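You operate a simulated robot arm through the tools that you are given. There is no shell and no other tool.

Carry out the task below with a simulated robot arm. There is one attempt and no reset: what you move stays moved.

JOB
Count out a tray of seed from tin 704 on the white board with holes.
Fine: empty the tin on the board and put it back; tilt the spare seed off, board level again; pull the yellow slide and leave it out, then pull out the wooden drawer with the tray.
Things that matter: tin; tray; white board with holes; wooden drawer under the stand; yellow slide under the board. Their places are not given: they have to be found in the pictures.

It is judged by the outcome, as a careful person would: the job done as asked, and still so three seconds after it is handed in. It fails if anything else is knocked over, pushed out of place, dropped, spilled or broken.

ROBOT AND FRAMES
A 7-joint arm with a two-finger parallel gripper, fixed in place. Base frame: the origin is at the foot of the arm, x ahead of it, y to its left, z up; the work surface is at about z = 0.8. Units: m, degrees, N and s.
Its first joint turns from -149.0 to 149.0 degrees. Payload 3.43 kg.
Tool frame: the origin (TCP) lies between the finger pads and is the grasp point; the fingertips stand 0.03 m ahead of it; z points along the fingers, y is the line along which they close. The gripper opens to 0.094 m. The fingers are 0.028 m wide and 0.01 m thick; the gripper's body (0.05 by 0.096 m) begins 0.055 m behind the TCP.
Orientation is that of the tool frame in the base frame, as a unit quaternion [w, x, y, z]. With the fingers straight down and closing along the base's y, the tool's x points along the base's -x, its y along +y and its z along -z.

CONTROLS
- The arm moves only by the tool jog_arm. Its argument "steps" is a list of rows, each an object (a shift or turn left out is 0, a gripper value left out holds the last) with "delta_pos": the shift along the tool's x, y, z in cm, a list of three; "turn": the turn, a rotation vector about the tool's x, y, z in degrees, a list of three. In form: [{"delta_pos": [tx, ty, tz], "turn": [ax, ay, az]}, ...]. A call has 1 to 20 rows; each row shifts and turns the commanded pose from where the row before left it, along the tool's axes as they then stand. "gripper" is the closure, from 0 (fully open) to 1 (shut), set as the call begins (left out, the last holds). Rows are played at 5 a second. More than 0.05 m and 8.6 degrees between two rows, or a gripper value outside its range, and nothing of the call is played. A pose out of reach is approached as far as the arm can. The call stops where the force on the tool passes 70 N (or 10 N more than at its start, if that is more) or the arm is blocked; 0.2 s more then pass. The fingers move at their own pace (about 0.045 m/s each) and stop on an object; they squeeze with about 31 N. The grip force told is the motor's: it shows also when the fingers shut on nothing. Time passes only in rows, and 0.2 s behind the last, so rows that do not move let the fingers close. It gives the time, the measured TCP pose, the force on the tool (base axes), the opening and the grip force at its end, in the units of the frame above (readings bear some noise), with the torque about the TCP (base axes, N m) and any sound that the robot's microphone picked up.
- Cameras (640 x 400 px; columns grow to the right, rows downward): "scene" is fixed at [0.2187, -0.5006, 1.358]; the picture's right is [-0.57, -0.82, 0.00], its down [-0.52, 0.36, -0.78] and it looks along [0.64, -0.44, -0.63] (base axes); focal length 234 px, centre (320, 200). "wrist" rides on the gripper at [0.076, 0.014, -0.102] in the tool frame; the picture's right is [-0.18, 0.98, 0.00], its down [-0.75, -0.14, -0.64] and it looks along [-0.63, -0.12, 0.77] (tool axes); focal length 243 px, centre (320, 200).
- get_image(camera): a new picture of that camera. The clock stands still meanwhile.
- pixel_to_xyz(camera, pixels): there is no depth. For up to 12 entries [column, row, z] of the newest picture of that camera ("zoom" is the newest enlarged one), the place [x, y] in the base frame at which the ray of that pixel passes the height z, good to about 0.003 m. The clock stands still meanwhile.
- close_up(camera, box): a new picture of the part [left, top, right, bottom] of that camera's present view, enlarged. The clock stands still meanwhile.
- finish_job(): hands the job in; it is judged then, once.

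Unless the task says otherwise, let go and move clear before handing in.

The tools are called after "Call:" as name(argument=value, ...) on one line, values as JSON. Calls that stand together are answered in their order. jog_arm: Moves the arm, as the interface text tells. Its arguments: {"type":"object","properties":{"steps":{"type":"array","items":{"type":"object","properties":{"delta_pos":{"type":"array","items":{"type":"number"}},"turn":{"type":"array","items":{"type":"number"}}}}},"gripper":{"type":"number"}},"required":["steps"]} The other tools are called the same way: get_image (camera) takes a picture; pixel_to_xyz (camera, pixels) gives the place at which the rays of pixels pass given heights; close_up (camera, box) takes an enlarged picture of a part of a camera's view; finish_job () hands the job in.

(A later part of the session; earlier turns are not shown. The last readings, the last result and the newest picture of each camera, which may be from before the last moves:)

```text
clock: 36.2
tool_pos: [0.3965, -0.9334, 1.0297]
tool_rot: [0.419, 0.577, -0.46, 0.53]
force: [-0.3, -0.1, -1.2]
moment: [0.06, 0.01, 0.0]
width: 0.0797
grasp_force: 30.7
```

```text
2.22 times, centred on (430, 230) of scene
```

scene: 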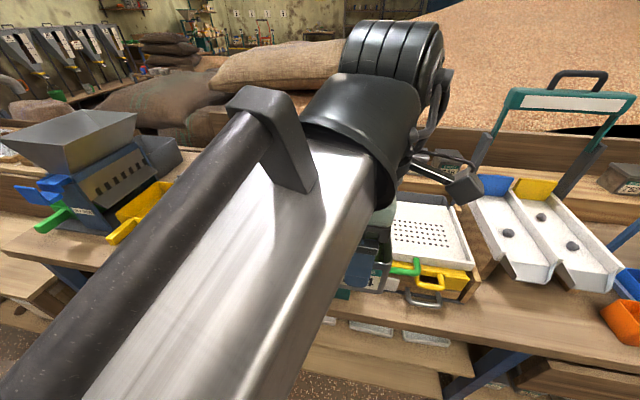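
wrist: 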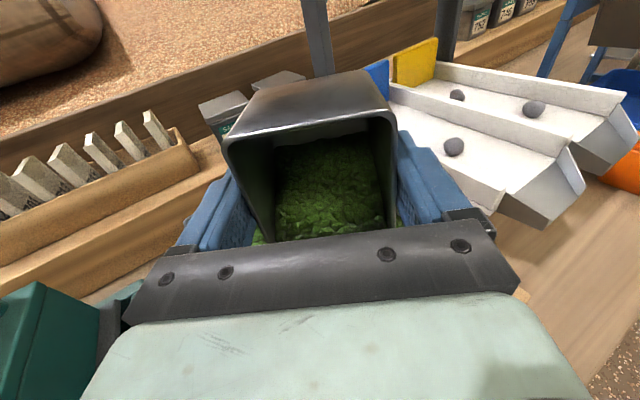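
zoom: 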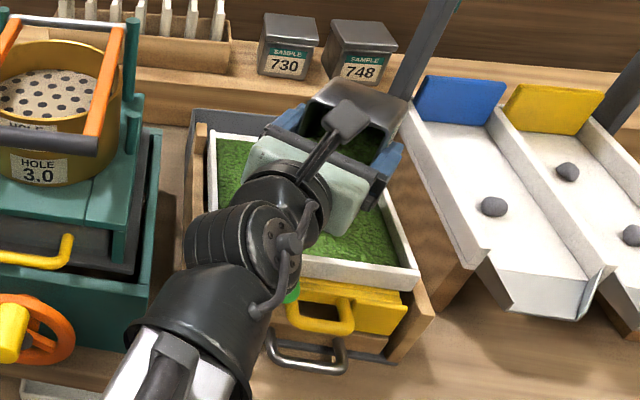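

The board now shows a green layer of seed and the tin is partly emptied (force −1.2 N). I tilt on to about 105° with a slight rise to keep the wrist clear of the green handle.

Call:
jog_arm(steps=[{"turn": [0, 3, 0]}, {"turn": [0, 4, 0], "delta_pos": [0.3, 0, 0]}, {"turn": [0, 4, 0], "delta_pos": [0.4, 0, 0]}, {"turn": [0, 4, 0], "delta_pos": [0.4, 0, 0]}, {"turn": [0, 3, 0], "delta_pos": [0.4, 0, 0]}, {"turn": [0, 2, 0]}, {}, {}, {}])

Call:
get_image(camera="wrist")

Call:
close_up(camera="scene", box=[360, 140, 500, 320])

```text
clock: 38.2
tool_pos: [0.3902, -0.9356, 1.0363]
tool_rot: [0.481, 0.496, -0.4, 0.602]
force: [0.7, 0.5, 0.1]
moment: [0.0, 0.02, -0.02]
width: 0.0797
grasp_force: 31.1
out of reach, approached as far as the arm can: row 3, 5
```

```text
taken
```

wrist: 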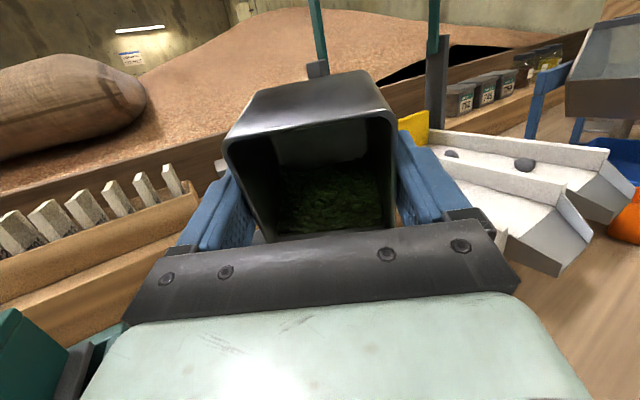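

```text
2.22 times, centred on (430, 230) of scene
```

zoom: 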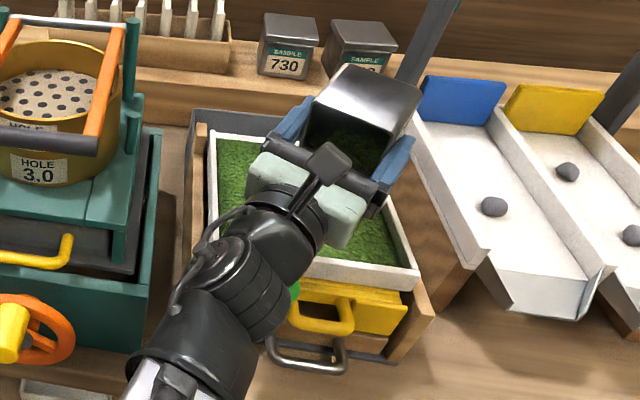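

Tilt reached about 101° where a wrist limit shows; the tin still holds a little seed at (330,205) in the wrist view. I raise 6 cm (which relaxes the wrist) and tilt further.

Call:
jog_arm(steps=[{"delta_pos": [1.5, 0, 0.3]}, {"delta_pos": [2, 0, 0.4]}, {"delta_pos": [2, 0, 0.4]}, {"turn": [0, 3, 0]}, {"turn": [0, 4, 0]}, {"turn": [0, 4, 0]}, {}, {}])

Call:
get_image(camera="wrist")

Call:
close_up(camera="scene", box=[360, 140, 500, 320])

```text
clock: 40.0
tool_pos: [0.3916, -0.9356, 1.0923]
tool_rot: [0.519, 0.435, -0.352, 0.646]
force: [-0.5, 0.6, -0.7]
moment: [0.0, -0.03, -0.03]
width: 0.0797
grasp_force: 30.6
```

```text
taken
```

wrist: 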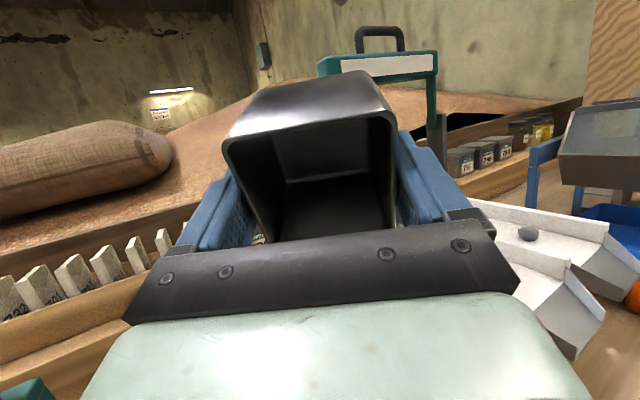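

```text
2.22 times, centred on (430, 230) of scene
```

zoom: 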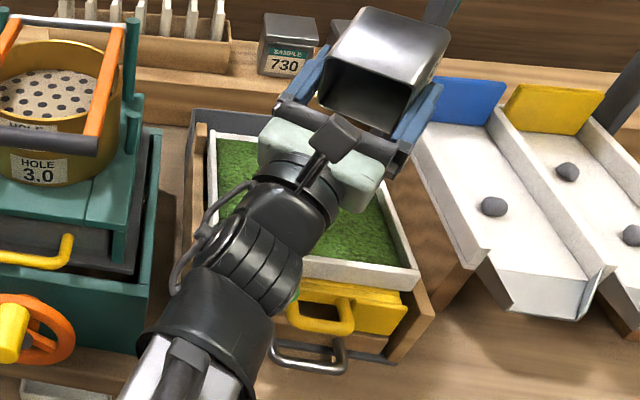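

The tin looks empty now (φ ≈ 112°). I check closely before turning it back.

Call:
close_up(camera="wrist", box=[210, 70, 420, 250])

Call:
close_up(camera="scene", box=[380, 140, 480, 220])

```text
2.22 times, centred on (315, 160) of wrist
```

zoom: 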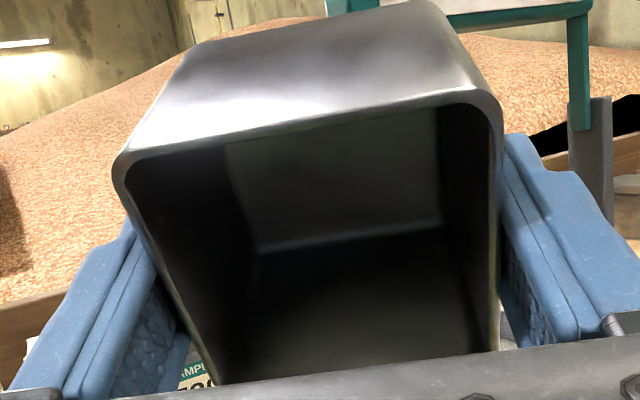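

```text
5.00 times, centred on (430, 180) of scene
```

zoom: 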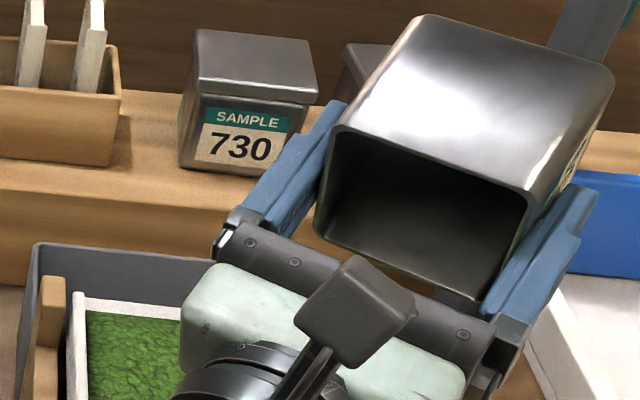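

It appears empty; I tilt 6° more for a second to shake out any remainder, then roll back toward upright.

Call:
jog_arm(steps=[{"turn": [0, 3, 0]}, {"turn": [0, 3, 0]}, {}, {}, {}, {}, {}, {"turn": [0, -4, 0]}, {"turn": [0, -7, 0]}, {"turn": [0, -8, 0]}, {"turn": [0, -8, 0]}, {"turn": [0, -8, 0]}, {"turn": [0, -8, 0]}, {"turn": [0, -8, 0]}, {"turn": [0, -8, 0]}, {"turn": [0, -8, 0]}, {"turn": [0, -8, 0]}, {"turn": [0, -6, 0]}, {"turn": [0, -4, 0]}, {}])

Call:
get_image(camera="wrist")

Call:
close_up(camera="scene", box=[340, 140, 520, 320])

```text
clock: 44.2
tool_pos: [0.3913, -0.9354, 1.0943]
tool_rot: [0.214, 0.725, -0.6, 0.263]
force: [-0.2, 0.4, -0.2]
moment: [0.01, 0.02, 0.0]
width: 0.0799
grasp_force: 30.7
out of reach, approached as far as the arm can: row 11, 12
```

```text
taken
```

wrist: 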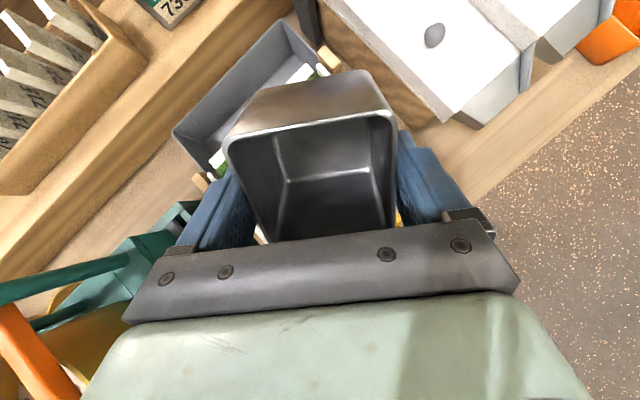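

```text
2.22 times, centred on (430, 230) of scene
```

zoom: 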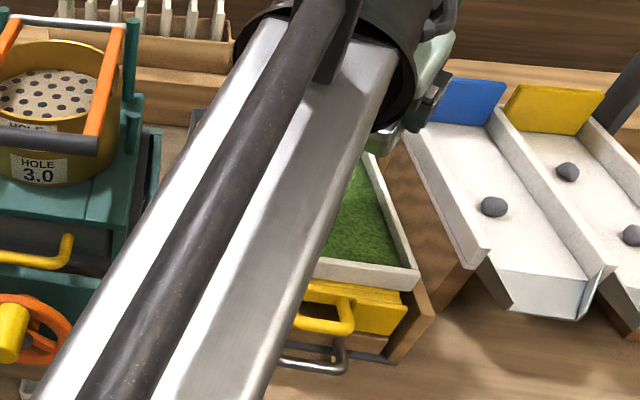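

The tin is empty and nothing is spilled in view. I back away from the stand and bring the tin upright.

Call:
jog_arm(steps=[{"delta_pos": [-1.5, -0.1, -1.5]}, {"delta_pos": [-2.45, -0.25, -2.46]}, {"delta_pos": [-2.6, -0.28, -2.6]}, {"delta_pos": [-2.6, -0.28, -2.6]}, {"delta_pos": [-2.6, -0.28, -2.6]}, {"delta_pos": [-2.6, -0.28, -2.6]}, {"delta_pos": [-2.6, -0.28, -2.6]}, {"delta_pos": [-1.7, -0.2, -1.7]}, {"delta_pos": [-1, -0.1, -1]}, {"turn": [0, -6.6, 0]}, {"turn": [0, -6.6, 0]}, {"turn": [0, -6.6, 0]}, {"turn": [0, -6.6, 0]}, {"turn": [0, -6.6, 0]}, {"turn": [0, -6.6, 0]}, {}])

Call:
get_image(camera="scene")

```text
clock: 47.6
tool_pos: [0.3607, -0.6606, 1.1192]
tool_rot: [-0.002, 0.771, -0.637, 0.004]
force: [1.0, 0.2, -0.6]
moment: [0.03, -0.02, -0.02]
width: 0.0796
grasp_force: 31.0
```

```text
taken
```

scene: 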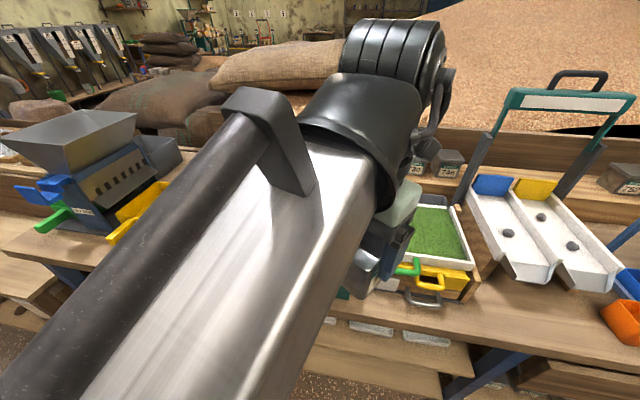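

Tin upright at (0.361,-0.661,1.119). I turn it back to its original bench orientation and go back along the bench front.

Call:
jog_arm(steps=[{"turn": [0, 0, 6]}, {"turn": [0, 0, 7.5]}, {"turn": [0, 0, 7.5]}, {"turn": [0, 0, 7.5]}, {"turn": [0, 0, 7.5]}, {"turn": [0, 0, 7.5]}, {"turn": [0, 0, 7.5]}, {"turn": [0, 0, 5.5]}, {"delta_pos": [-2.5, 0.05, 0]}, {"delta_pos": [-4, 0.05, 0]}, {"delta_pos": [-4, 0.05, 0]}, {"delta_pos": [-4, 0.05, 0]}, {"delta_pos": [-4, 0.05, 0]}, {"delta_pos": [-4, 0.05, 0]}, {"delta_pos": [-2.9, 0.05, 0]}, {"delta_pos": [-1.5, 0, 0]}, {}])

```text
clock: 51.2
tool_pos: [0.5487, -0.4722, 1.1198]
tool_rot: [0.004, -0.378, 0.926, -0.001]
force: [-0.9, 1.6, -0.8]
moment: [0.02, -0.04, 0.01]
width: 0.0796
grasp_force: 31.0
```

Now over to above tin 704's place and down to z ≈ 0.94 for a check.

Call:
jog_arm(steps=[{"delta_pos": [-1.5, -1.2, 0.5]}, {"delta_pos": [-2.8, -2.2, 1.0]}, {"delta_pos": [-2.9, -2.3, 1.0]}, {"delta_pos": [-2.9, -2.3, 1.0]}, {"delta_pos": [-2.9, -2.3, 1.0]}, {"delta_pos": [-2.2, -1.7, 1.0]}, {"delta_pos": [-1.07, -0.84, 1.0]}, {"delta_pos": [0, 0, 3]}, {"delta_pos": [0, 0, 3]}, {"delta_pos": [0, 0, 3]}, {"delta_pos": [0, 0, 2]}, {"delta_pos": [0, 0, 1]}, {}])

Call:
close_up(camera="scene", box=[130, 190, 260, 290])

Call:
get_image(camera="wrist")

```text
clock: 54.0
tool_pos: [0.7559, -0.4468, 0.9379]
tool_rot: [0.003, -0.378, 0.926, -0.002]
force: [-0.3, 0.6, -1.4]
moment: [0.02, 0.0, -0.05]
width: 0.0798
grasp_force: 30.8
```

```text
4.00 times, centred on (195, 240) of scene
```

zoom: 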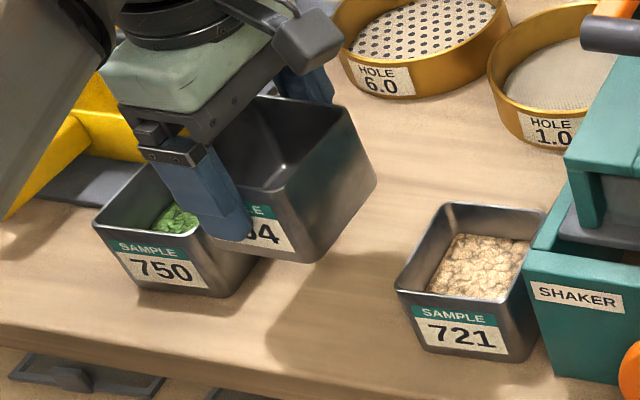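

```text
taken
```

wrist: 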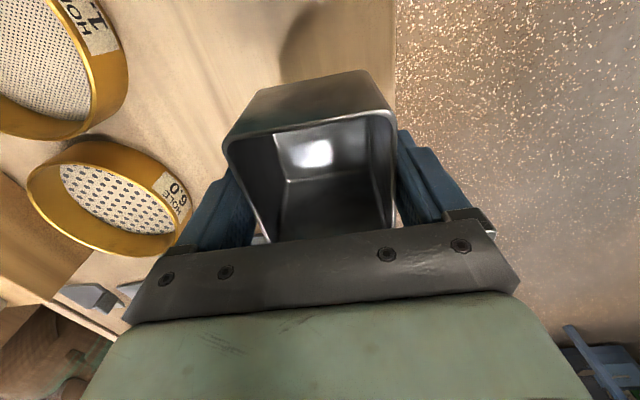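

The empty tin is above its place (0.756,-0.447); I correct by 3 mm and lower it gently, with small steps near contact.

Call:
jog_arm(steps=[{"delta_pos": [0.25, -0.15, 1.5]}, {"delta_pos": [0, 0, 2]}, {"delta_pos": [0, 0, 1.5]}, {"delta_pos": [0, 0, 1]}, {"delta_pos": [0, 0, 0.6]}, {"delta_pos": [0, 0, 0.4]}, {"delta_pos": [0, 0, 0.3]}, {}])

Call:
close_up(camera="scene", box=[130, 190, 260, 290])

```text
clock: 55.8
tool_pos: [0.756, -0.449, 0.8626]
tool_rot: [0.003, -0.378, 0.926, -0.002]
force: [0.1, 0.9, -1.6]
moment: [0.02, -0.05, -0.02]
width: 0.0798
grasp_force: 30.9
```

```text
4.00 times, centred on (195, 240) of scene
```

zoom: 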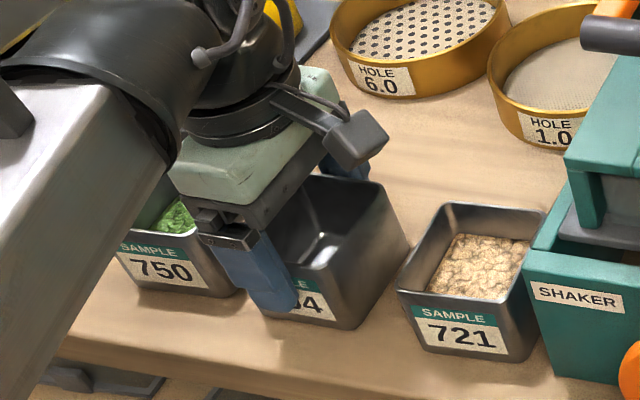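

Base just above the bench (force still −1.6 N). I lower by another 1–2 mm until the load leaves the gripper.

Call:
jog_arm(steps=[{"delta_pos": [0, 0, 0.1]}, {"delta_pos": [0, 0, 0.1]}, {}])

```text
clock: 56.6
tool_pos: [0.7566, -0.4486, 0.8627]
tool_rot: [0.003, -0.378, 0.926, -0.004]
force: [1.2, 4.2, 18.4]
moment: [-0.16, 0.31, -0.06]
width: 0.0797
grasp_force: 30.9
```

Contact with the bench is clear now (18 N upward), so the tin stands on its base. I open the fingers and rise straight up.

Call:
jog_arm(gripper=0, steps=[{}, {}, {}, {}])

Call:
jog_arm(steps=[{"delta_pos": [0, 0, -1]}, {"delta_pos": [0, 0, -2]}, {"delta_pos": [0, 0, -3]}, {"delta_pos": [0, 0, -4]}, {"delta_pos": [0, 0, -4]}, {"delta_pos": [0, 0, -4]}, {"delta_pos": [0, 0, -4]}, {}])

Call:
close_up(camera="scene", box=[130, 200, 260, 290])

Call:
close_up(camera="scene", box=[350, 160, 490, 320])

```text
clock: 57.6
tool_pos: [0.7562, -0.4504, 0.8603]
tool_rot: [0.002, -0.378, 0.926, -0.002]
force: [-0.4, -0.3, 0.3]
moment: [-0.05, -0.01, 0.0]
width: 0.0941
grasp_force: 0.0
```

```text
clock: 59.4
tool_pos: [0.7546, -0.45, 1.0824]
tool_rot: [0.002, -0.378, 0.926, -0.001]
force: [-0.2, 0.2, -0.4]
moment: [0.03, 0.03, -0.01]
width: 0.0942
grasp_force: 0.0
```

```text
4.44 times, centred on (195, 245) of scene
```

zoom: 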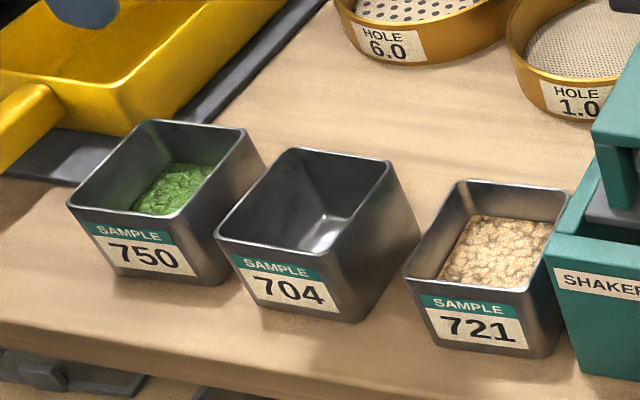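

```text
2.50 times, centred on (420, 240) of scene
```

zoom: 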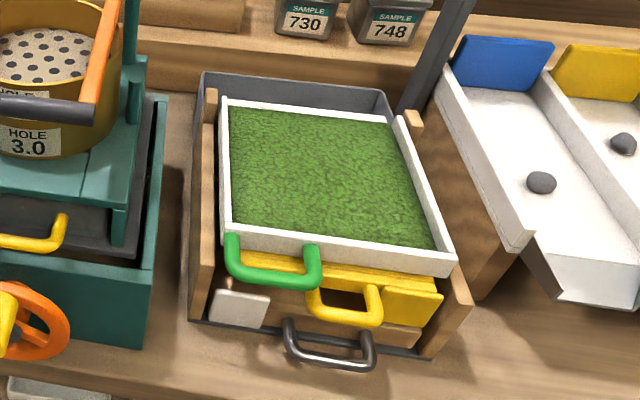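

Tin 704 stands empty and upright in its old place, and the board at (420,240) carries an even layer of seed. Next I go back around the shaker to the front of the stand to study the three handles.

Call:
jog_arm(steps=[{"delta_pos": [2.7, 2.15, -0.63]}, {"delta_pos": [2.7, 2.15, -0.63]}, {"delta_pos": [2.7, 2.15, -0.63]}, {"delta_pos": [2.7, 2.15, -0.63]}, {"delta_pos": [2.7, 2.15, -0.63]}, {"delta_pos": [2.6, 2.15, -0.63]}, {"delta_pos": [3.84, -0.05, 0]}, {"delta_pos": [3.84, -0.05, 0]}, {"delta_pos": [3.84, -0.05, 0]}, {"delta_pos": [3.84, -0.05, 0]}, {"delta_pos": [3.84, -0.05, 0]}, {"delta_pos": [3.84, -0.05, 0]}, {"delta_pos": [3.84, 0, 0]}, {"delta_pos": [3.3, -1.45, 1.33]}, {"delta_pos": [3.3, -1.45, 1.33]}, {"delta_pos": [3.3, -1.45, 1.33]}, {}])

Call:
get_image(camera="wrist")

Call:
get_image(camera="scene")

```text
clock: 63.0
tool_pos: [0.3183, -0.7614, 1.078]
tool_rot: [0.003, -0.378, 0.926, -0.002]
force: [0.3, -1.5, -0.2]
moment: [0.02, 0.02, 0.0]
width: 0.0939
grasp_force: 0.0
```

```text
taken
```

wrist: 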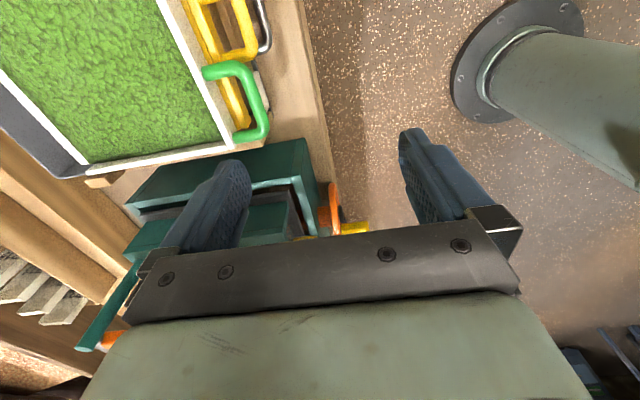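

```text
taken
```

scene: 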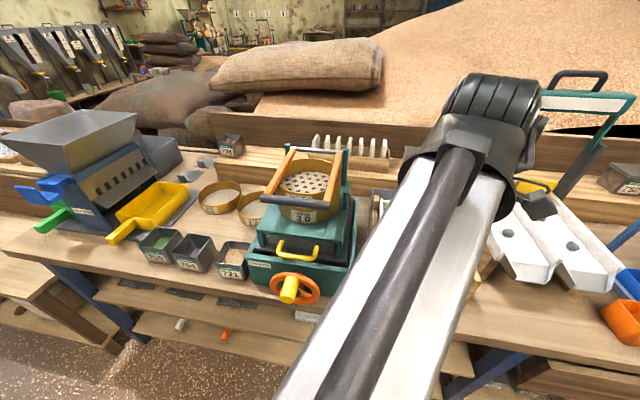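

The wrist view shows the green handle from above at (240,100), with the yellow and grey ones behind. I zoom in and measure.

Call:
close_up(camera="wrist", box=[160, 0, 320, 160])

Call:
pixel_to_xyz(camera="wrist", pixels=[[240, 64, 0.9], [266, 130, 0.9], [262, 90, 0.9], [207, 75, 0.9], [235, 138, 0.9], [240, 64, 0.88], [266, 130, 0.88], [240, 64, 0.92], [266, 130, 0.92], [234, 145, 0.92], [88, 163, 0.913]])

```text
2.50 times, centred on (240, 80) of wrist
```

zoom: 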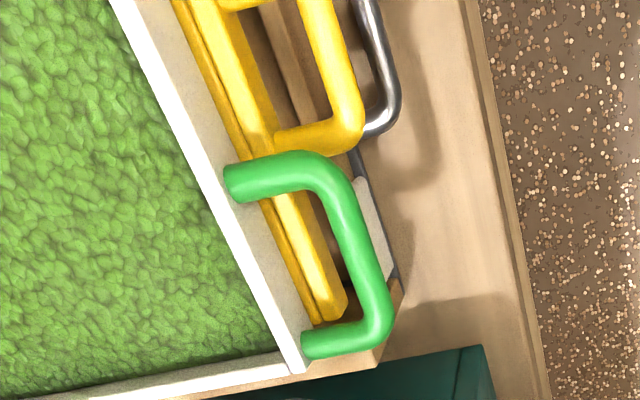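

```text
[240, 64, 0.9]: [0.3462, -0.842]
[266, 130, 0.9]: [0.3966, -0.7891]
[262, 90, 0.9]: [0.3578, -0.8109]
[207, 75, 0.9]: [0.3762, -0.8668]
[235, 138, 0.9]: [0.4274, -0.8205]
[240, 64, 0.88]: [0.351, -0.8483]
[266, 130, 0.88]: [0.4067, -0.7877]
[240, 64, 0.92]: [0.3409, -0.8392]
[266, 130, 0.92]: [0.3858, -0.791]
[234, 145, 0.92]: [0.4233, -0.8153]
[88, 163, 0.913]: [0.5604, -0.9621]
```

Call:
pixel_to_xyz(camera="scene", pixels=[[388.8, 268, 0.88], [388.8, 268, 0.9], [388.8, 268, 0.92], [414, 270.8, 0.88], [414, 270.8, 0.9], [414, 270.8, 0.92]])

Call:
pixel_to_xyz(camera="wrist", pixels=[[263, 128, 0.88], [263, 128, 0.9], [263, 128, 0.92], [243, 72, 0.88], [243, 72, 0.9], [243, 72, 0.92], [255, 98, 0.9], [222, 108, 0.9]])

```text
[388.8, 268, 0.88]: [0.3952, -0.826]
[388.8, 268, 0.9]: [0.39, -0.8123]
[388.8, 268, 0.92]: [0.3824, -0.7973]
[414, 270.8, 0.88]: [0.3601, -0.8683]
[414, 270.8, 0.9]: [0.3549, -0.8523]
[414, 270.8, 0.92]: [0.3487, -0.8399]
```

```text
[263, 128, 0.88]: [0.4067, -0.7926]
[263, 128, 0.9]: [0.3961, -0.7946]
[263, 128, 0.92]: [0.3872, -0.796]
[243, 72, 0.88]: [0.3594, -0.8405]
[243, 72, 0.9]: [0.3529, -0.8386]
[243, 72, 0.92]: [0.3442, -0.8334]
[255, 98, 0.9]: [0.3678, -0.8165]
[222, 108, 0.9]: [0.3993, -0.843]
```

The handles are flat U's sticking out horizontally; triangulation puts the green bar at z ≈ 0.915, centre ≈ (0.366,-0.817). I tilt the tool 50° toward the bench (fingers closing across the bar), part-close the gripper, and view from here.

Call:
jog_arm(gripper=0.55, steps=[{"turn": [6, 0, 0]}, {"turn": [8, 0, 0]}, {"turn": [8, 0, 0]}, {"turn": [8, 0, 0]}, {"turn": [8, 0, 0]}, {"turn": [8, 0, 0]}, {"turn": [4, 0, 0]}, {}])

Call:
get_image(camera="wrist")

Call:
get_image(camera="scene")

```text
clock: 64.8
tool_pos: [0.3196, -0.7617, 1.0765]
tool_rot: [0.162, -0.341, 0.838, -0.393]
force: [0.0, -0.7, -0.5]
moment: [0.01, 0.03, -0.03]
width: 0.0423
grasp_force: 0.1
```

```text
taken
```

wrist: 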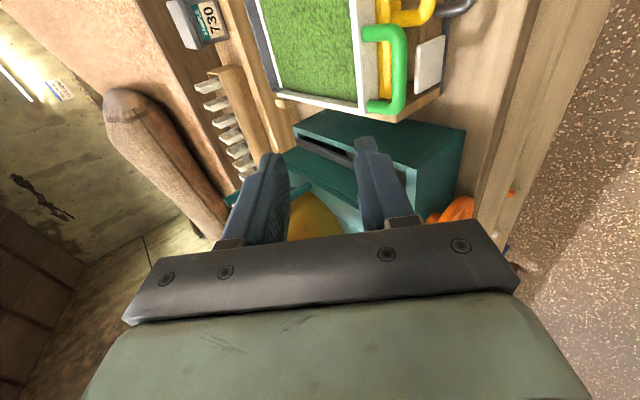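

```text
taken
```

scene: 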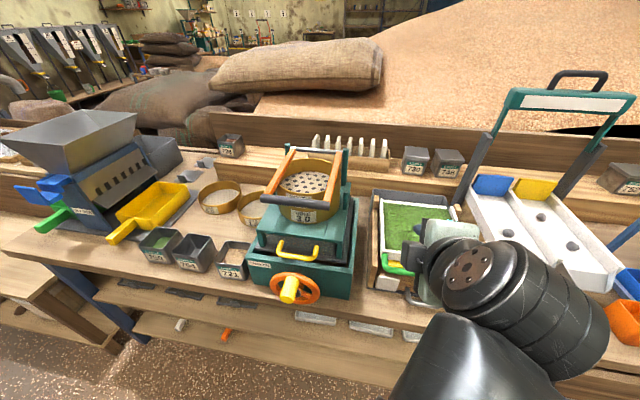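

Tilt is 50° as planned, with 4.2 cm opening. I zoom on the handle in this view and measure the bar once more for a third viewing direction.

Call:
close_up(camera="wrist", box=[330, 0, 490, 130])

Call:
pixel_to_xyz(camera="wrist", pixels=[[399, 40, 0.9], [399, 40, 0.915], [399, 40, 0.93], [400, 98, 0.9], [400, 98, 0.915], [400, 98, 0.93], [366, 33, 0.915], [372, 106, 0.915]])

```text
3.08 times, centred on (410, 65) of wrist
```

zoom: 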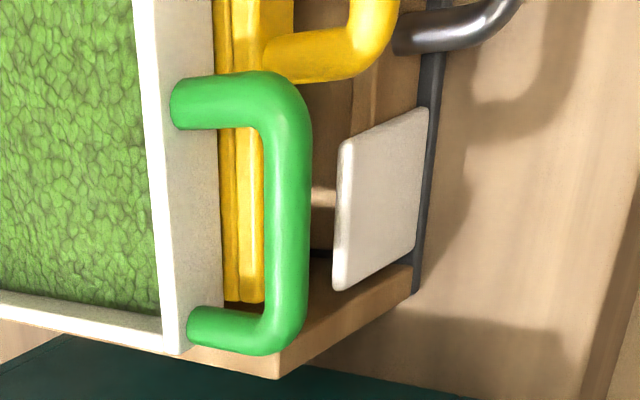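

```text
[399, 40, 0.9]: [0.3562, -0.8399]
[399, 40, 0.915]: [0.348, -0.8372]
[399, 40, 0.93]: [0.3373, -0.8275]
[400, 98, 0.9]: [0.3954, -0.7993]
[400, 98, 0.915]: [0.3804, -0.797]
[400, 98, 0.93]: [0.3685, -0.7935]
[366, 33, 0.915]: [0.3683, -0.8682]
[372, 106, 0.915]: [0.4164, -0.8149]
```

The bar's centre is about (0.367,-0.817,0.912) from all views. I move to a pre-grasp point 6 cm back along the finger direction and look again.

Call:
jog_arm(steps=[{"delta_pos": [0.08, 2, 2.14]}, {"delta_pos": [0.1, 2.4, 2.6]}, {"delta_pos": [0.1, 2.2, 2.34]}, {"delta_pos": [0.05, 1.4, 1.5]}, {}])

Call:
get_image(camera="wrist")

Call:
close_up(camera="scene", box=[350, 180, 490, 320])

```text
clock: 66.0
tool_pos: [0.328, -0.774, 0.9604]
tool_rot: [0.163, -0.341, 0.838, -0.393]
force: [0.0, -0.1, 0.6]
moment: [0.0, 0.02, -0.02]
width: 0.0421
grasp_force: 0.0
```

```text
taken
```

wrist: 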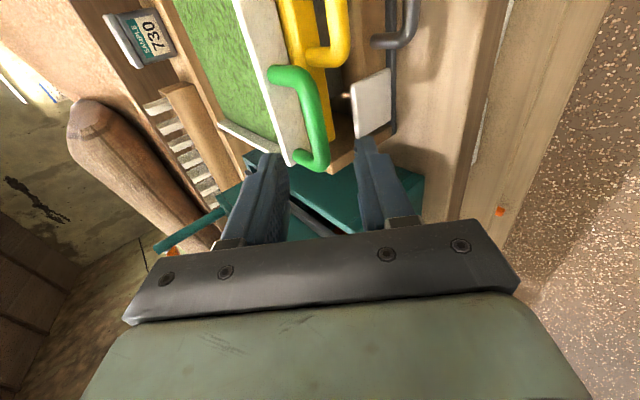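

```text
2.86 times, centred on (420, 250) of scene
```

zoom: 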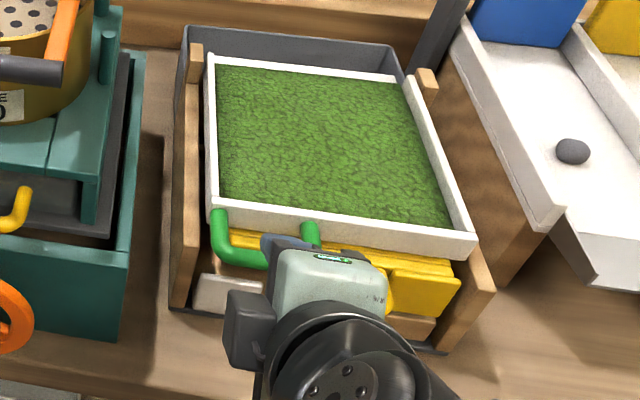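

The bar runs from (300,75) to (320,165) between the two fingers' lines in the wrist view. I measure it again from here, then advance.

Call:
close_up(camera="wrist", box=[230, 40, 430, 220])

Call:
pixel_to_xyz(camera="wrist", pixels=[[303, 85, 0.905], [303, 85, 0.912], [303, 85, 0.92], [319, 152, 0.905], [319, 152, 0.912], [319, 152, 0.92], [269, 74, 0.912], [298, 158, 0.912]])

```text
2.22 times, centred on (330, 130) of wrist
```

zoom: 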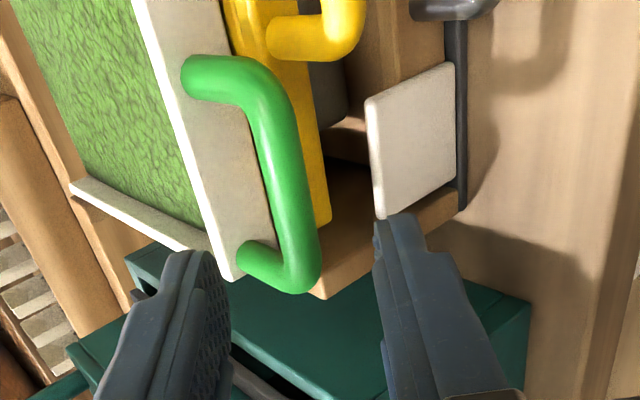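

```text
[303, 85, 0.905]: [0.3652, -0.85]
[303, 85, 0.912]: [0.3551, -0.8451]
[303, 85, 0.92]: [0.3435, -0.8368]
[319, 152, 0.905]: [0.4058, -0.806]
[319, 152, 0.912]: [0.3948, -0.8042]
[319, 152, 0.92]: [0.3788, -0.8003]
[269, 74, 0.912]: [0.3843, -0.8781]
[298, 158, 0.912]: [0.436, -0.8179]
```

Updated bar centre is (0.365,-0.817,0.918). I narrow the opening to 3.3 cm so the upper finger clears the board's front rim, advance 4 cm, and look.

Call:
jog_arm(gripper=0.65, steps=[{"delta_pos": [0.15, -0.15, 1.5]}, {"delta_pos": [0.1, -0.1, 1.5]}, {"delta_pos": [0.09, -0.08, 1]}, {}])

Call:
close_up(camera="wrist", box=[230, 40, 430, 220])

Call:
close_up(camera="scene", box=[370, 230, 450, 300])

```text
clock: 67.0
tool_pos: [0.3498, -0.8003, 0.937]
tool_rot: [0.162, -0.341, 0.838, -0.394]
force: [-0.6, -0.3, 0.9]
moment: [0.0, -0.02, 0.02]
width: 0.0326
grasp_force: 0.0
```

```text
2.22 times, centred on (330, 130) of wrist
```

zoom: 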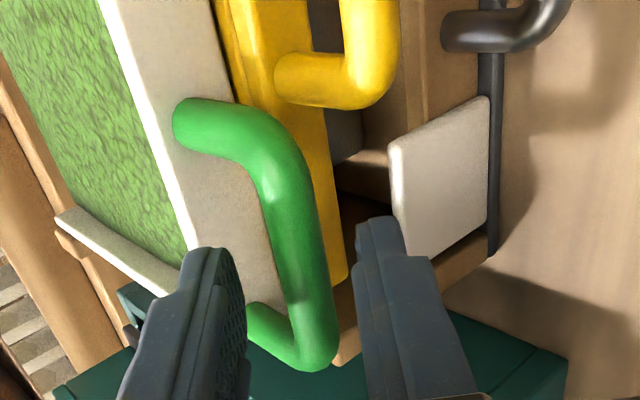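

```text
5.71 times, centred on (410, 265) of scene
```

zoom: 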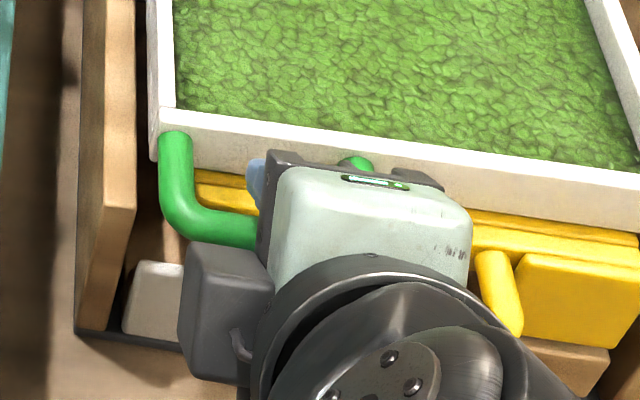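

The bar at zoom (300,250) is centred between the fingers. I advance the last 1.4 cm and check before closing.

Call:
jog_arm(steps=[{"delta_pos": [0.05, 0, 0.7]}, {"delta_pos": [0, 0, 0.7]}, {}])

Call:
close_up(camera="wrist", box=[230, 40, 430, 220])

```text
clock: 67.8
tool_pos: [0.3554, -0.8076, 0.9273]
tool_rot: [0.162, -0.341, 0.838, -0.393]
force: [-0.2, 0.4, -0.2]
moment: [-0.03, 0.01, -0.01]
width: 0.033
grasp_force: 0.0
```

```text
2.22 times, centred on (330, 130) of wrist
```

zoom: 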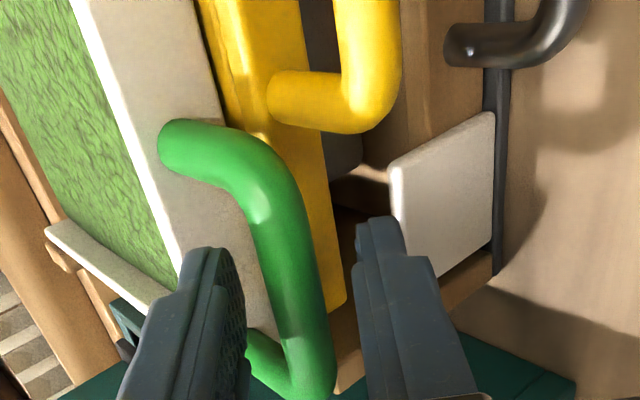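

The bar lies between the pads at zoom (300,300). I close on it.

Call:
jog_arm(gripper=1, steps=[{}, {}, {}, {}])

Call:
close_up(camera="wrist", box=[230, 40, 430, 220])

Call:
close_up(camera="scene", box=[350, 160, 490, 320])

```text
clock: 68.8
tool_pos: [0.3551, -0.8065, 0.9278]
tool_rot: [0.162, -0.342, 0.837, -0.395]
force: [7.9, -7.7, 9.6]
moment: [-0.82, 0.6, 0.91]
width: 0.0137
grasp_force: 44.9
```

```text
2.22 times, centred on (330, 130) of wrist
```

zoom: 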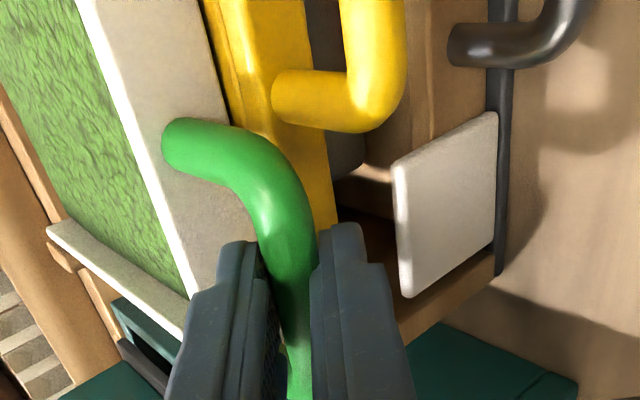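

```text
2.50 times, centred on (420, 240) of scene
```

zoom: 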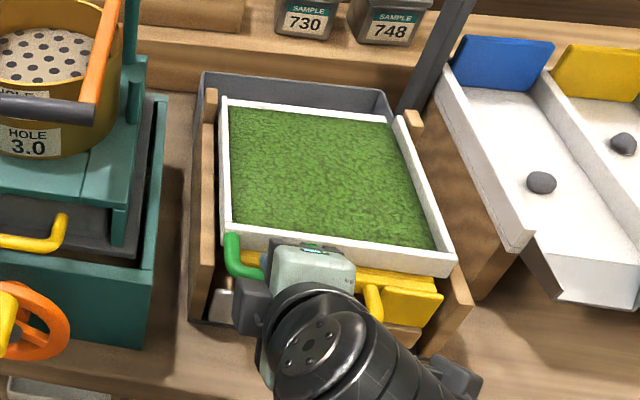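

The bar is gripped (1.37 cm wide). The board appears hinged at the back posts, so I begin a small arc lift (4°), rotating the tool with the board, and check force and picture.

Call:
jog_arm(steps=[{"delta_pos": [0, -0.15, 0]}, {"delta_pos": [0, -0.75, -0.53], "turn": [-2, 0, 0]}, {"delta_pos": [0, -0.75, -0.53], "turn": [-2, 0, 0]}, {}])

Call:
close_up(camera="scene", box=[350, 160, 490, 320])

Call:
close_up(camera="wrist", box=[180, 0, 430, 220])

```text
clock: 69.8
tool_pos: [0.357, -0.8101, 0.9474]
tool_rot: [0.151, -0.346, 0.852, -0.363]
force: [1.8, -0.2, -5.2]
moment: [0.1, 0.22, 1.74]
width: 0.0139
grasp_force: 45.2
```

```text
2.50 times, centred on (420, 240) of scene
```

zoom: 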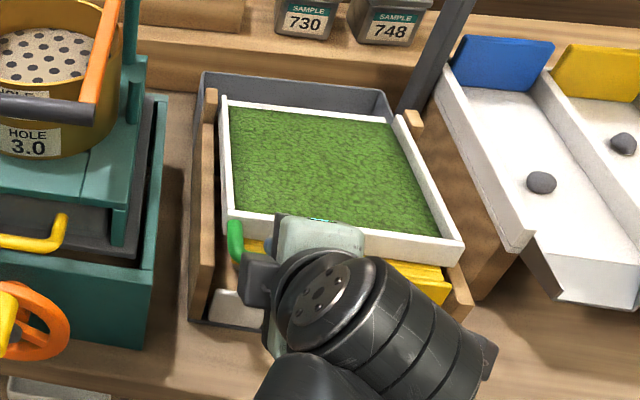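

```text
1.82 times, centred on (305, 110) of wrist
```

zoom: 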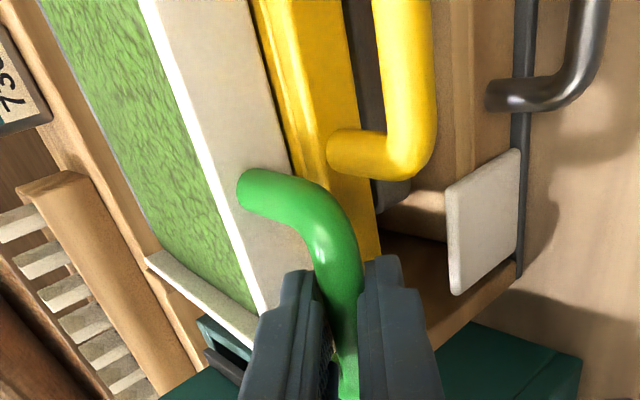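

The board's front edge rises with the hand (right front corner moved from (455,262) to (463,250)), forces small. I continue the arc by another 12°.

Call:
jog_arm(steps=[{"delta_pos": [0, -1.13, -0.8], "turn": [-3, 0, 0]}, {"delta_pos": [0, -1.13, -0.8], "turn": [-3, 0, 0]}, {"delta_pos": [0, -1.13, -0.8], "turn": [-3, 0, 0]}, {"delta_pos": [0, -1.13, -0.8], "turn": [-3, 0, 0]}, {}])

Call:
close_up(camera="scene", box=[350, 140, 490, 320])

Call:
close_up(camera="wrist", box=[180, 0, 430, 220])

```text
clock: 71.0
tool_pos: [0.3668, -0.82, 1.0005]
tool_rot: [0.113, -0.36, 0.885, -0.273]
force: [23.8, -23.6, -14.7]
moment: [-0.42, 0.03, 1.35]
width: 0.014
grasp_force: 45.1
```

```text
2.22 times, centred on (420, 230) of scene
```

zoom: 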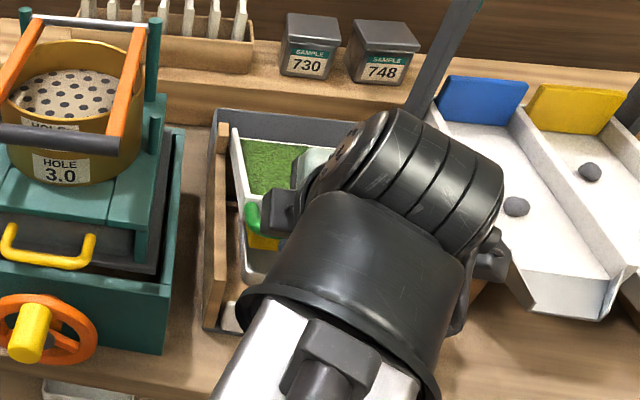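

```text
1.82 times, centred on (305, 110) of wrist
```

zoom: 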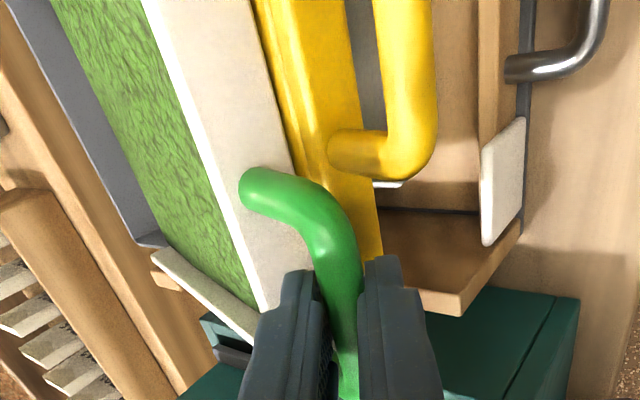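

The slide tilts together with the board (it hangs under it), and there is a 33 N pull toward the bench, so the true arc runs further back than mine. I shift 5 mm toward the bench and read the force.

Call:
jog_arm(steps=[{"delta_pos": [0, -0.21, 0.14]}, {"delta_pos": [0, -0.2, 0.14]}, {}])

```text
clock: 71.8
tool_pos: [0.3681, -0.8204, 0.9999]
tool_rot: [0.113, -0.361, 0.885, -0.272]
force: [-4.5, 6.5, -1.2]
moment: [-0.01, 0.44, 1.3]
width: 0.014
grasp_force: 45.5
```

Force is nearly gone, so the hinge sits a little lower than I assumed. With the corrected arc I tilt another 12° (to about 28°).

Call:
jog_arm(steps=[{"delta_pos": [0, -1.18, -0.71], "turn": [-3, 0, 0]}, {"delta_pos": [0, -1.18, -0.71], "turn": [-3, 0, 0]}, {"delta_pos": [0, -1.18, -0.71], "turn": [-3, 0, 0]}, {"delta_pos": [0, -1.18, -0.71], "turn": [-3, 0, 0]}, {}])

Call:
close_up(camera="scene", box=[350, 140, 490, 320])

Call:
get_image(camera="wrist")

```text
clock: 73.0
tool_pos: [0.388, -0.8395, 1.0517]
tool_rot: [0.075, -0.37, 0.908, -0.179]
force: [-8.7, 18.0, 11.5]
moment: [0.06, 0.26, 1.33]
width: 0.0139
grasp_force: 45.3
```

```text
2.22 times, centred on (420, 230) of scene
```

zoom: 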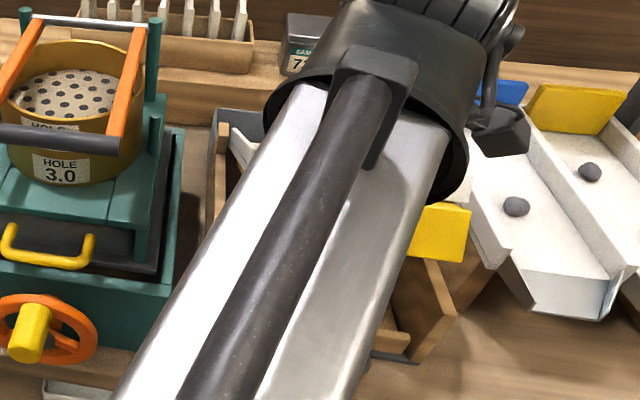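

```text
taken
```

wrist: 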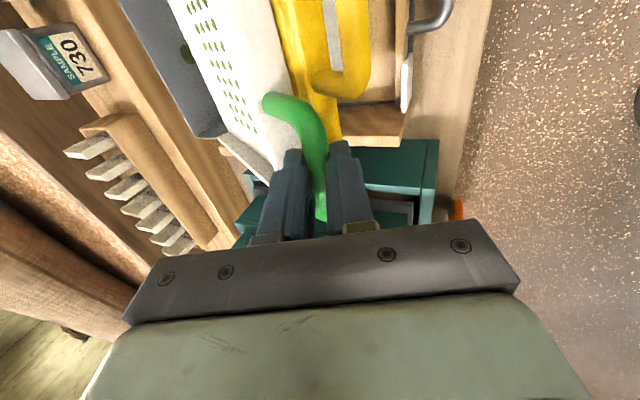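

The spare seed has run off: the board at (225,70) is white with green-filled holes. I zoom in to check for leftovers.

Call:
close_up(camera="wrist", box=[120, 0, 340, 180])

```text
2.22 times, centred on (230, 90) of wrist
```

zoom: 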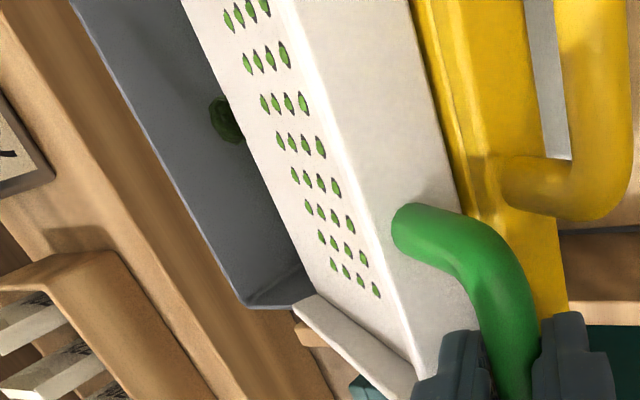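

Each visible hole holds a single seed and the spare lies in the grey bin. I relax the small outward strain, tilt 7° more to be sure everything loose runs off, and wait a second.

Call:
jog_arm(steps=[{"delta_pos": [0, 0.17, -0.2]}, {"delta_pos": [0, -1.5, -0.94], "turn": [-3.5, 0, 0]}, {"delta_pos": [0, -1.5, -0.94], "turn": [-3.5, 0, 0]}, {}, {}, {}, {}, {}])

Call:
close_up(camera="wrist", box=[120, 0, 340, 180])

Call:
get_image(camera="scene")

```text
clock: 74.8
tool_pos: [0.3985, -0.8544, 1.0767]
tool_rot: [0.052, -0.375, 0.918, -0.116]
force: [-6.0, 31.3, -48.5]
moment: [0.2, 0.62, 1.21]
width: 0.014
grasp_force: 45.1
```

```text
2.22 times, centred on (230, 90) of wrist
```

zoom: 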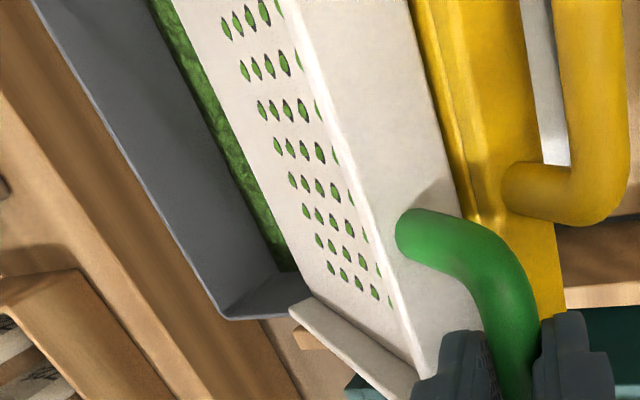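

```text
taken
```

scene: 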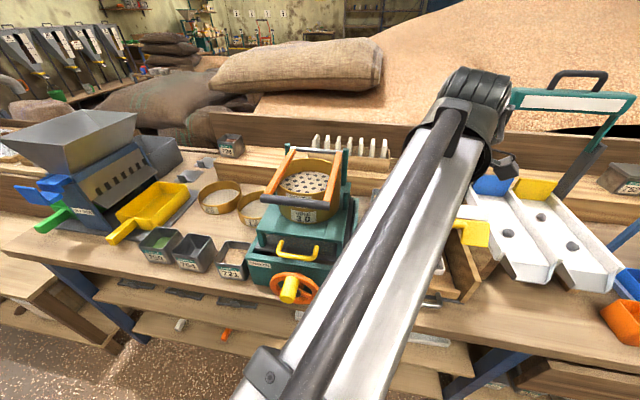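

The lift has met the hinge stop (48 N down) and all the spare seed is in the grey bin, with the holes each filled. Now I lower the board along the same arc, checking forces midway.

Call:
jog_arm(steps=[{"delta_pos": [0, 1.21, 0.91], "turn": [3, 0, 0]}, {"delta_pos": [0, 1.21, 0.91], "turn": [3, 0, 0]}, {"delta_pos": [0, 1.21, 0.91], "turn": [3, 0, 0]}, {"delta_pos": [0, 1.21, 0.91], "turn": [3, 0, 0]}, {}])

```text
clock: 76.0
tool_pos: [0.3741, -0.8299, 1.0306]
tool_rot: [0.087, -0.366, 0.901, -0.217]
force: [-46.8, 22.3, 20.9]
moment: [0.03, 1.0, 1.13]
width: 0.0142
grasp_force: 45.1
```

Radial strain of about 53 N has built up (I'm slightly inside the true arc). I relieve it by shifting outward 5 mm before lowering further.

Call:
jog_arm(steps=[{"delta_pos": [0.08, 0.15, -0.2]}, {"delta_pos": [0.07, 0.15, -0.2]}, {}])

```text
clock: 76.8
tool_pos: [0.3748, -0.831, 1.0324]
tool_rot: [0.09, -0.366, 0.9, -0.219]
force: [-15.5, -1.1, 3.9]
moment: [-1.25, 1.22, 0.59]
width: 0.0139
grasp_force: 45.1
```

Strain relieved. I lower another 9° and check.

Call:
jog_arm(steps=[{"delta_pos": [0.03, 1.24, 0.87], "turn": [3, 0, 0]}, {"delta_pos": [0.03, 1.24, 0.87], "turn": [3, 0, 0]}, {"delta_pos": [0.03, 1.24, 0.87], "turn": [3, 0, 0]}, {}])

```text
clock: 77.8
tool_pos: [0.3623, -0.817, 0.9909]
tool_rot: [0.12, -0.358, 0.88, -0.288]
force: [9.5, -15.6, -5.8]
moment: [-1.13, 0.68, 0.61]
width: 0.0142
grasp_force: 44.6
```

Only a small pull remains. I correct 2 mm and lower 9° more, leaving about 4° to level.

Call:
jog_arm(steps=[{"delta_pos": [0.02, 1.09, 1.0], "turn": [3, 0, 0]}, {"delta_pos": [0.02, 1.25, 0.88], "turn": [3, 0, 0]}, {"delta_pos": [0.02, 1.25, 0.88], "turn": [3, 0, 0]}, {}])

Call:
close_up(camera="scene", box=[350, 160, 490, 320])

```text
clock: 78.8
tool_pos: [0.3543, -0.81, 0.9447]
tool_rot: [0.147, -0.348, 0.855, -0.355]
force: [1.2, -0.8, -2.0]
moment: [-0.83, 0.76, 0.68]
width: 0.0143
grasp_force: 45.1
```

```text
2.50 times, centred on (420, 240) of scene
```

zoom: 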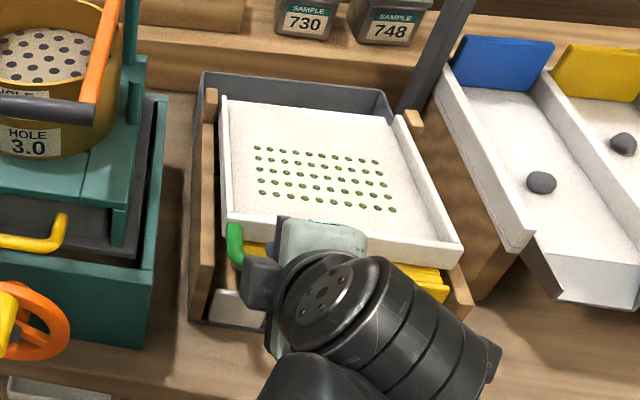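

The board is clear with every hole green, about 3.5° above level. I set it down the rest of the way in small steps, watching for support contact.

Call:
jog_arm(steps=[{"delta_pos": [0, 0.62, 0.44], "turn": [1.5, 0, 0]}, {"delta_pos": [0, 0.42, 0.29], "turn": [1, 0, 0]}, {"delta_pos": [0, 0.3, 0.2], "turn": [0.7, 0, 0]}, {}])

Call:
close_up(camera="scene", box=[350, 160, 490, 320])

```text
clock: 79.8
tool_pos: [0.3524, -0.8072, 0.9294]
tool_rot: [0.158, -0.343, 0.843, -0.382]
force: [18.3, -8.4, 7.9]
moment: [-0.74, 0.27, 1.15]
width: 0.0139
grasp_force: 44.8
```

```text
2.50 times, centred on (420, 240) of scene
```

zoom: 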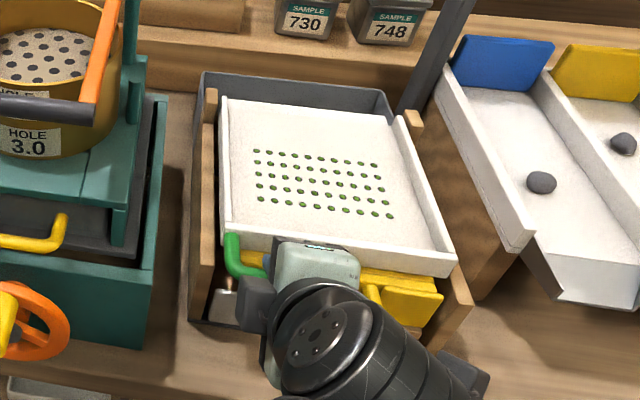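

The board rests level again (contact force up, corner back at (456,264)). I open the fingers partly and back straight off the handle.

Call:
jog_arm(gripper=0.65, steps=[{}, {}, {}])

Call:
jog_arm(steps=[{"delta_pos": [0, 0, -1]}, {"delta_pos": [0, 0, -2]}, {"delta_pos": [0, 0, -3]}, {"delta_pos": [0, 0, -3]}, {}])

Call:
get_image(camera="wrist")

Call:
close_up(camera="scene", box=[350, 160, 490, 320])

```text
clock: 80.6
tool_pos: [0.3519, -0.8084, 0.9288]
tool_rot: [0.157, -0.344, 0.845, -0.379]
force: [-0.7, -0.1, -0.6]
moment: [-0.01, 0.01, -0.03]
width: 0.033
grasp_force: 0.0
```

```text
clock: 81.8
tool_pos: [0.3052, -0.7604, 0.9894]
tool_rot: [0.156, -0.344, 0.844, -0.38]
force: [0.3, -0.6, -0.1]
moment: [-0.02, -0.01, 0.01]
width: 0.0329
grasp_force: 0.0
```

```text
taken
```

wrist: 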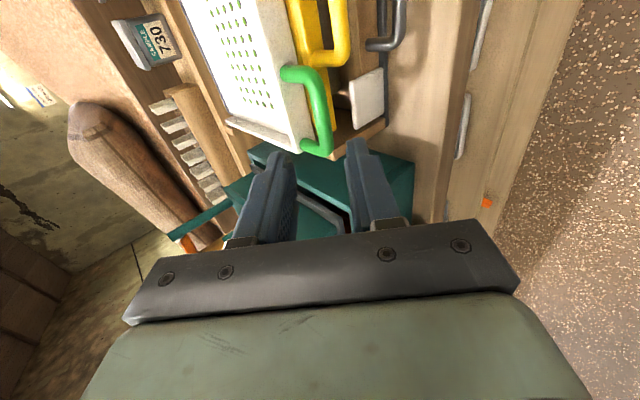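

```text
2.50 times, centred on (420, 240) of scene
```

zoom: 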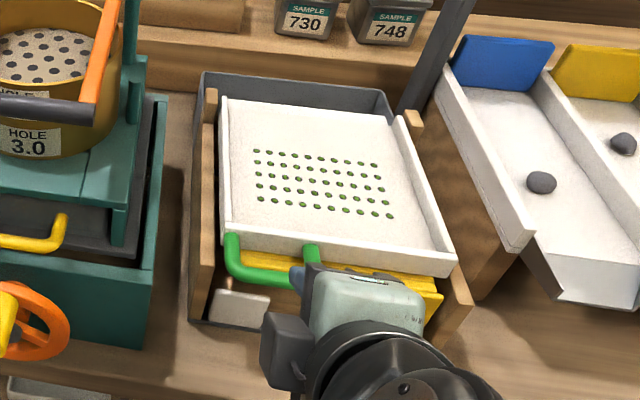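

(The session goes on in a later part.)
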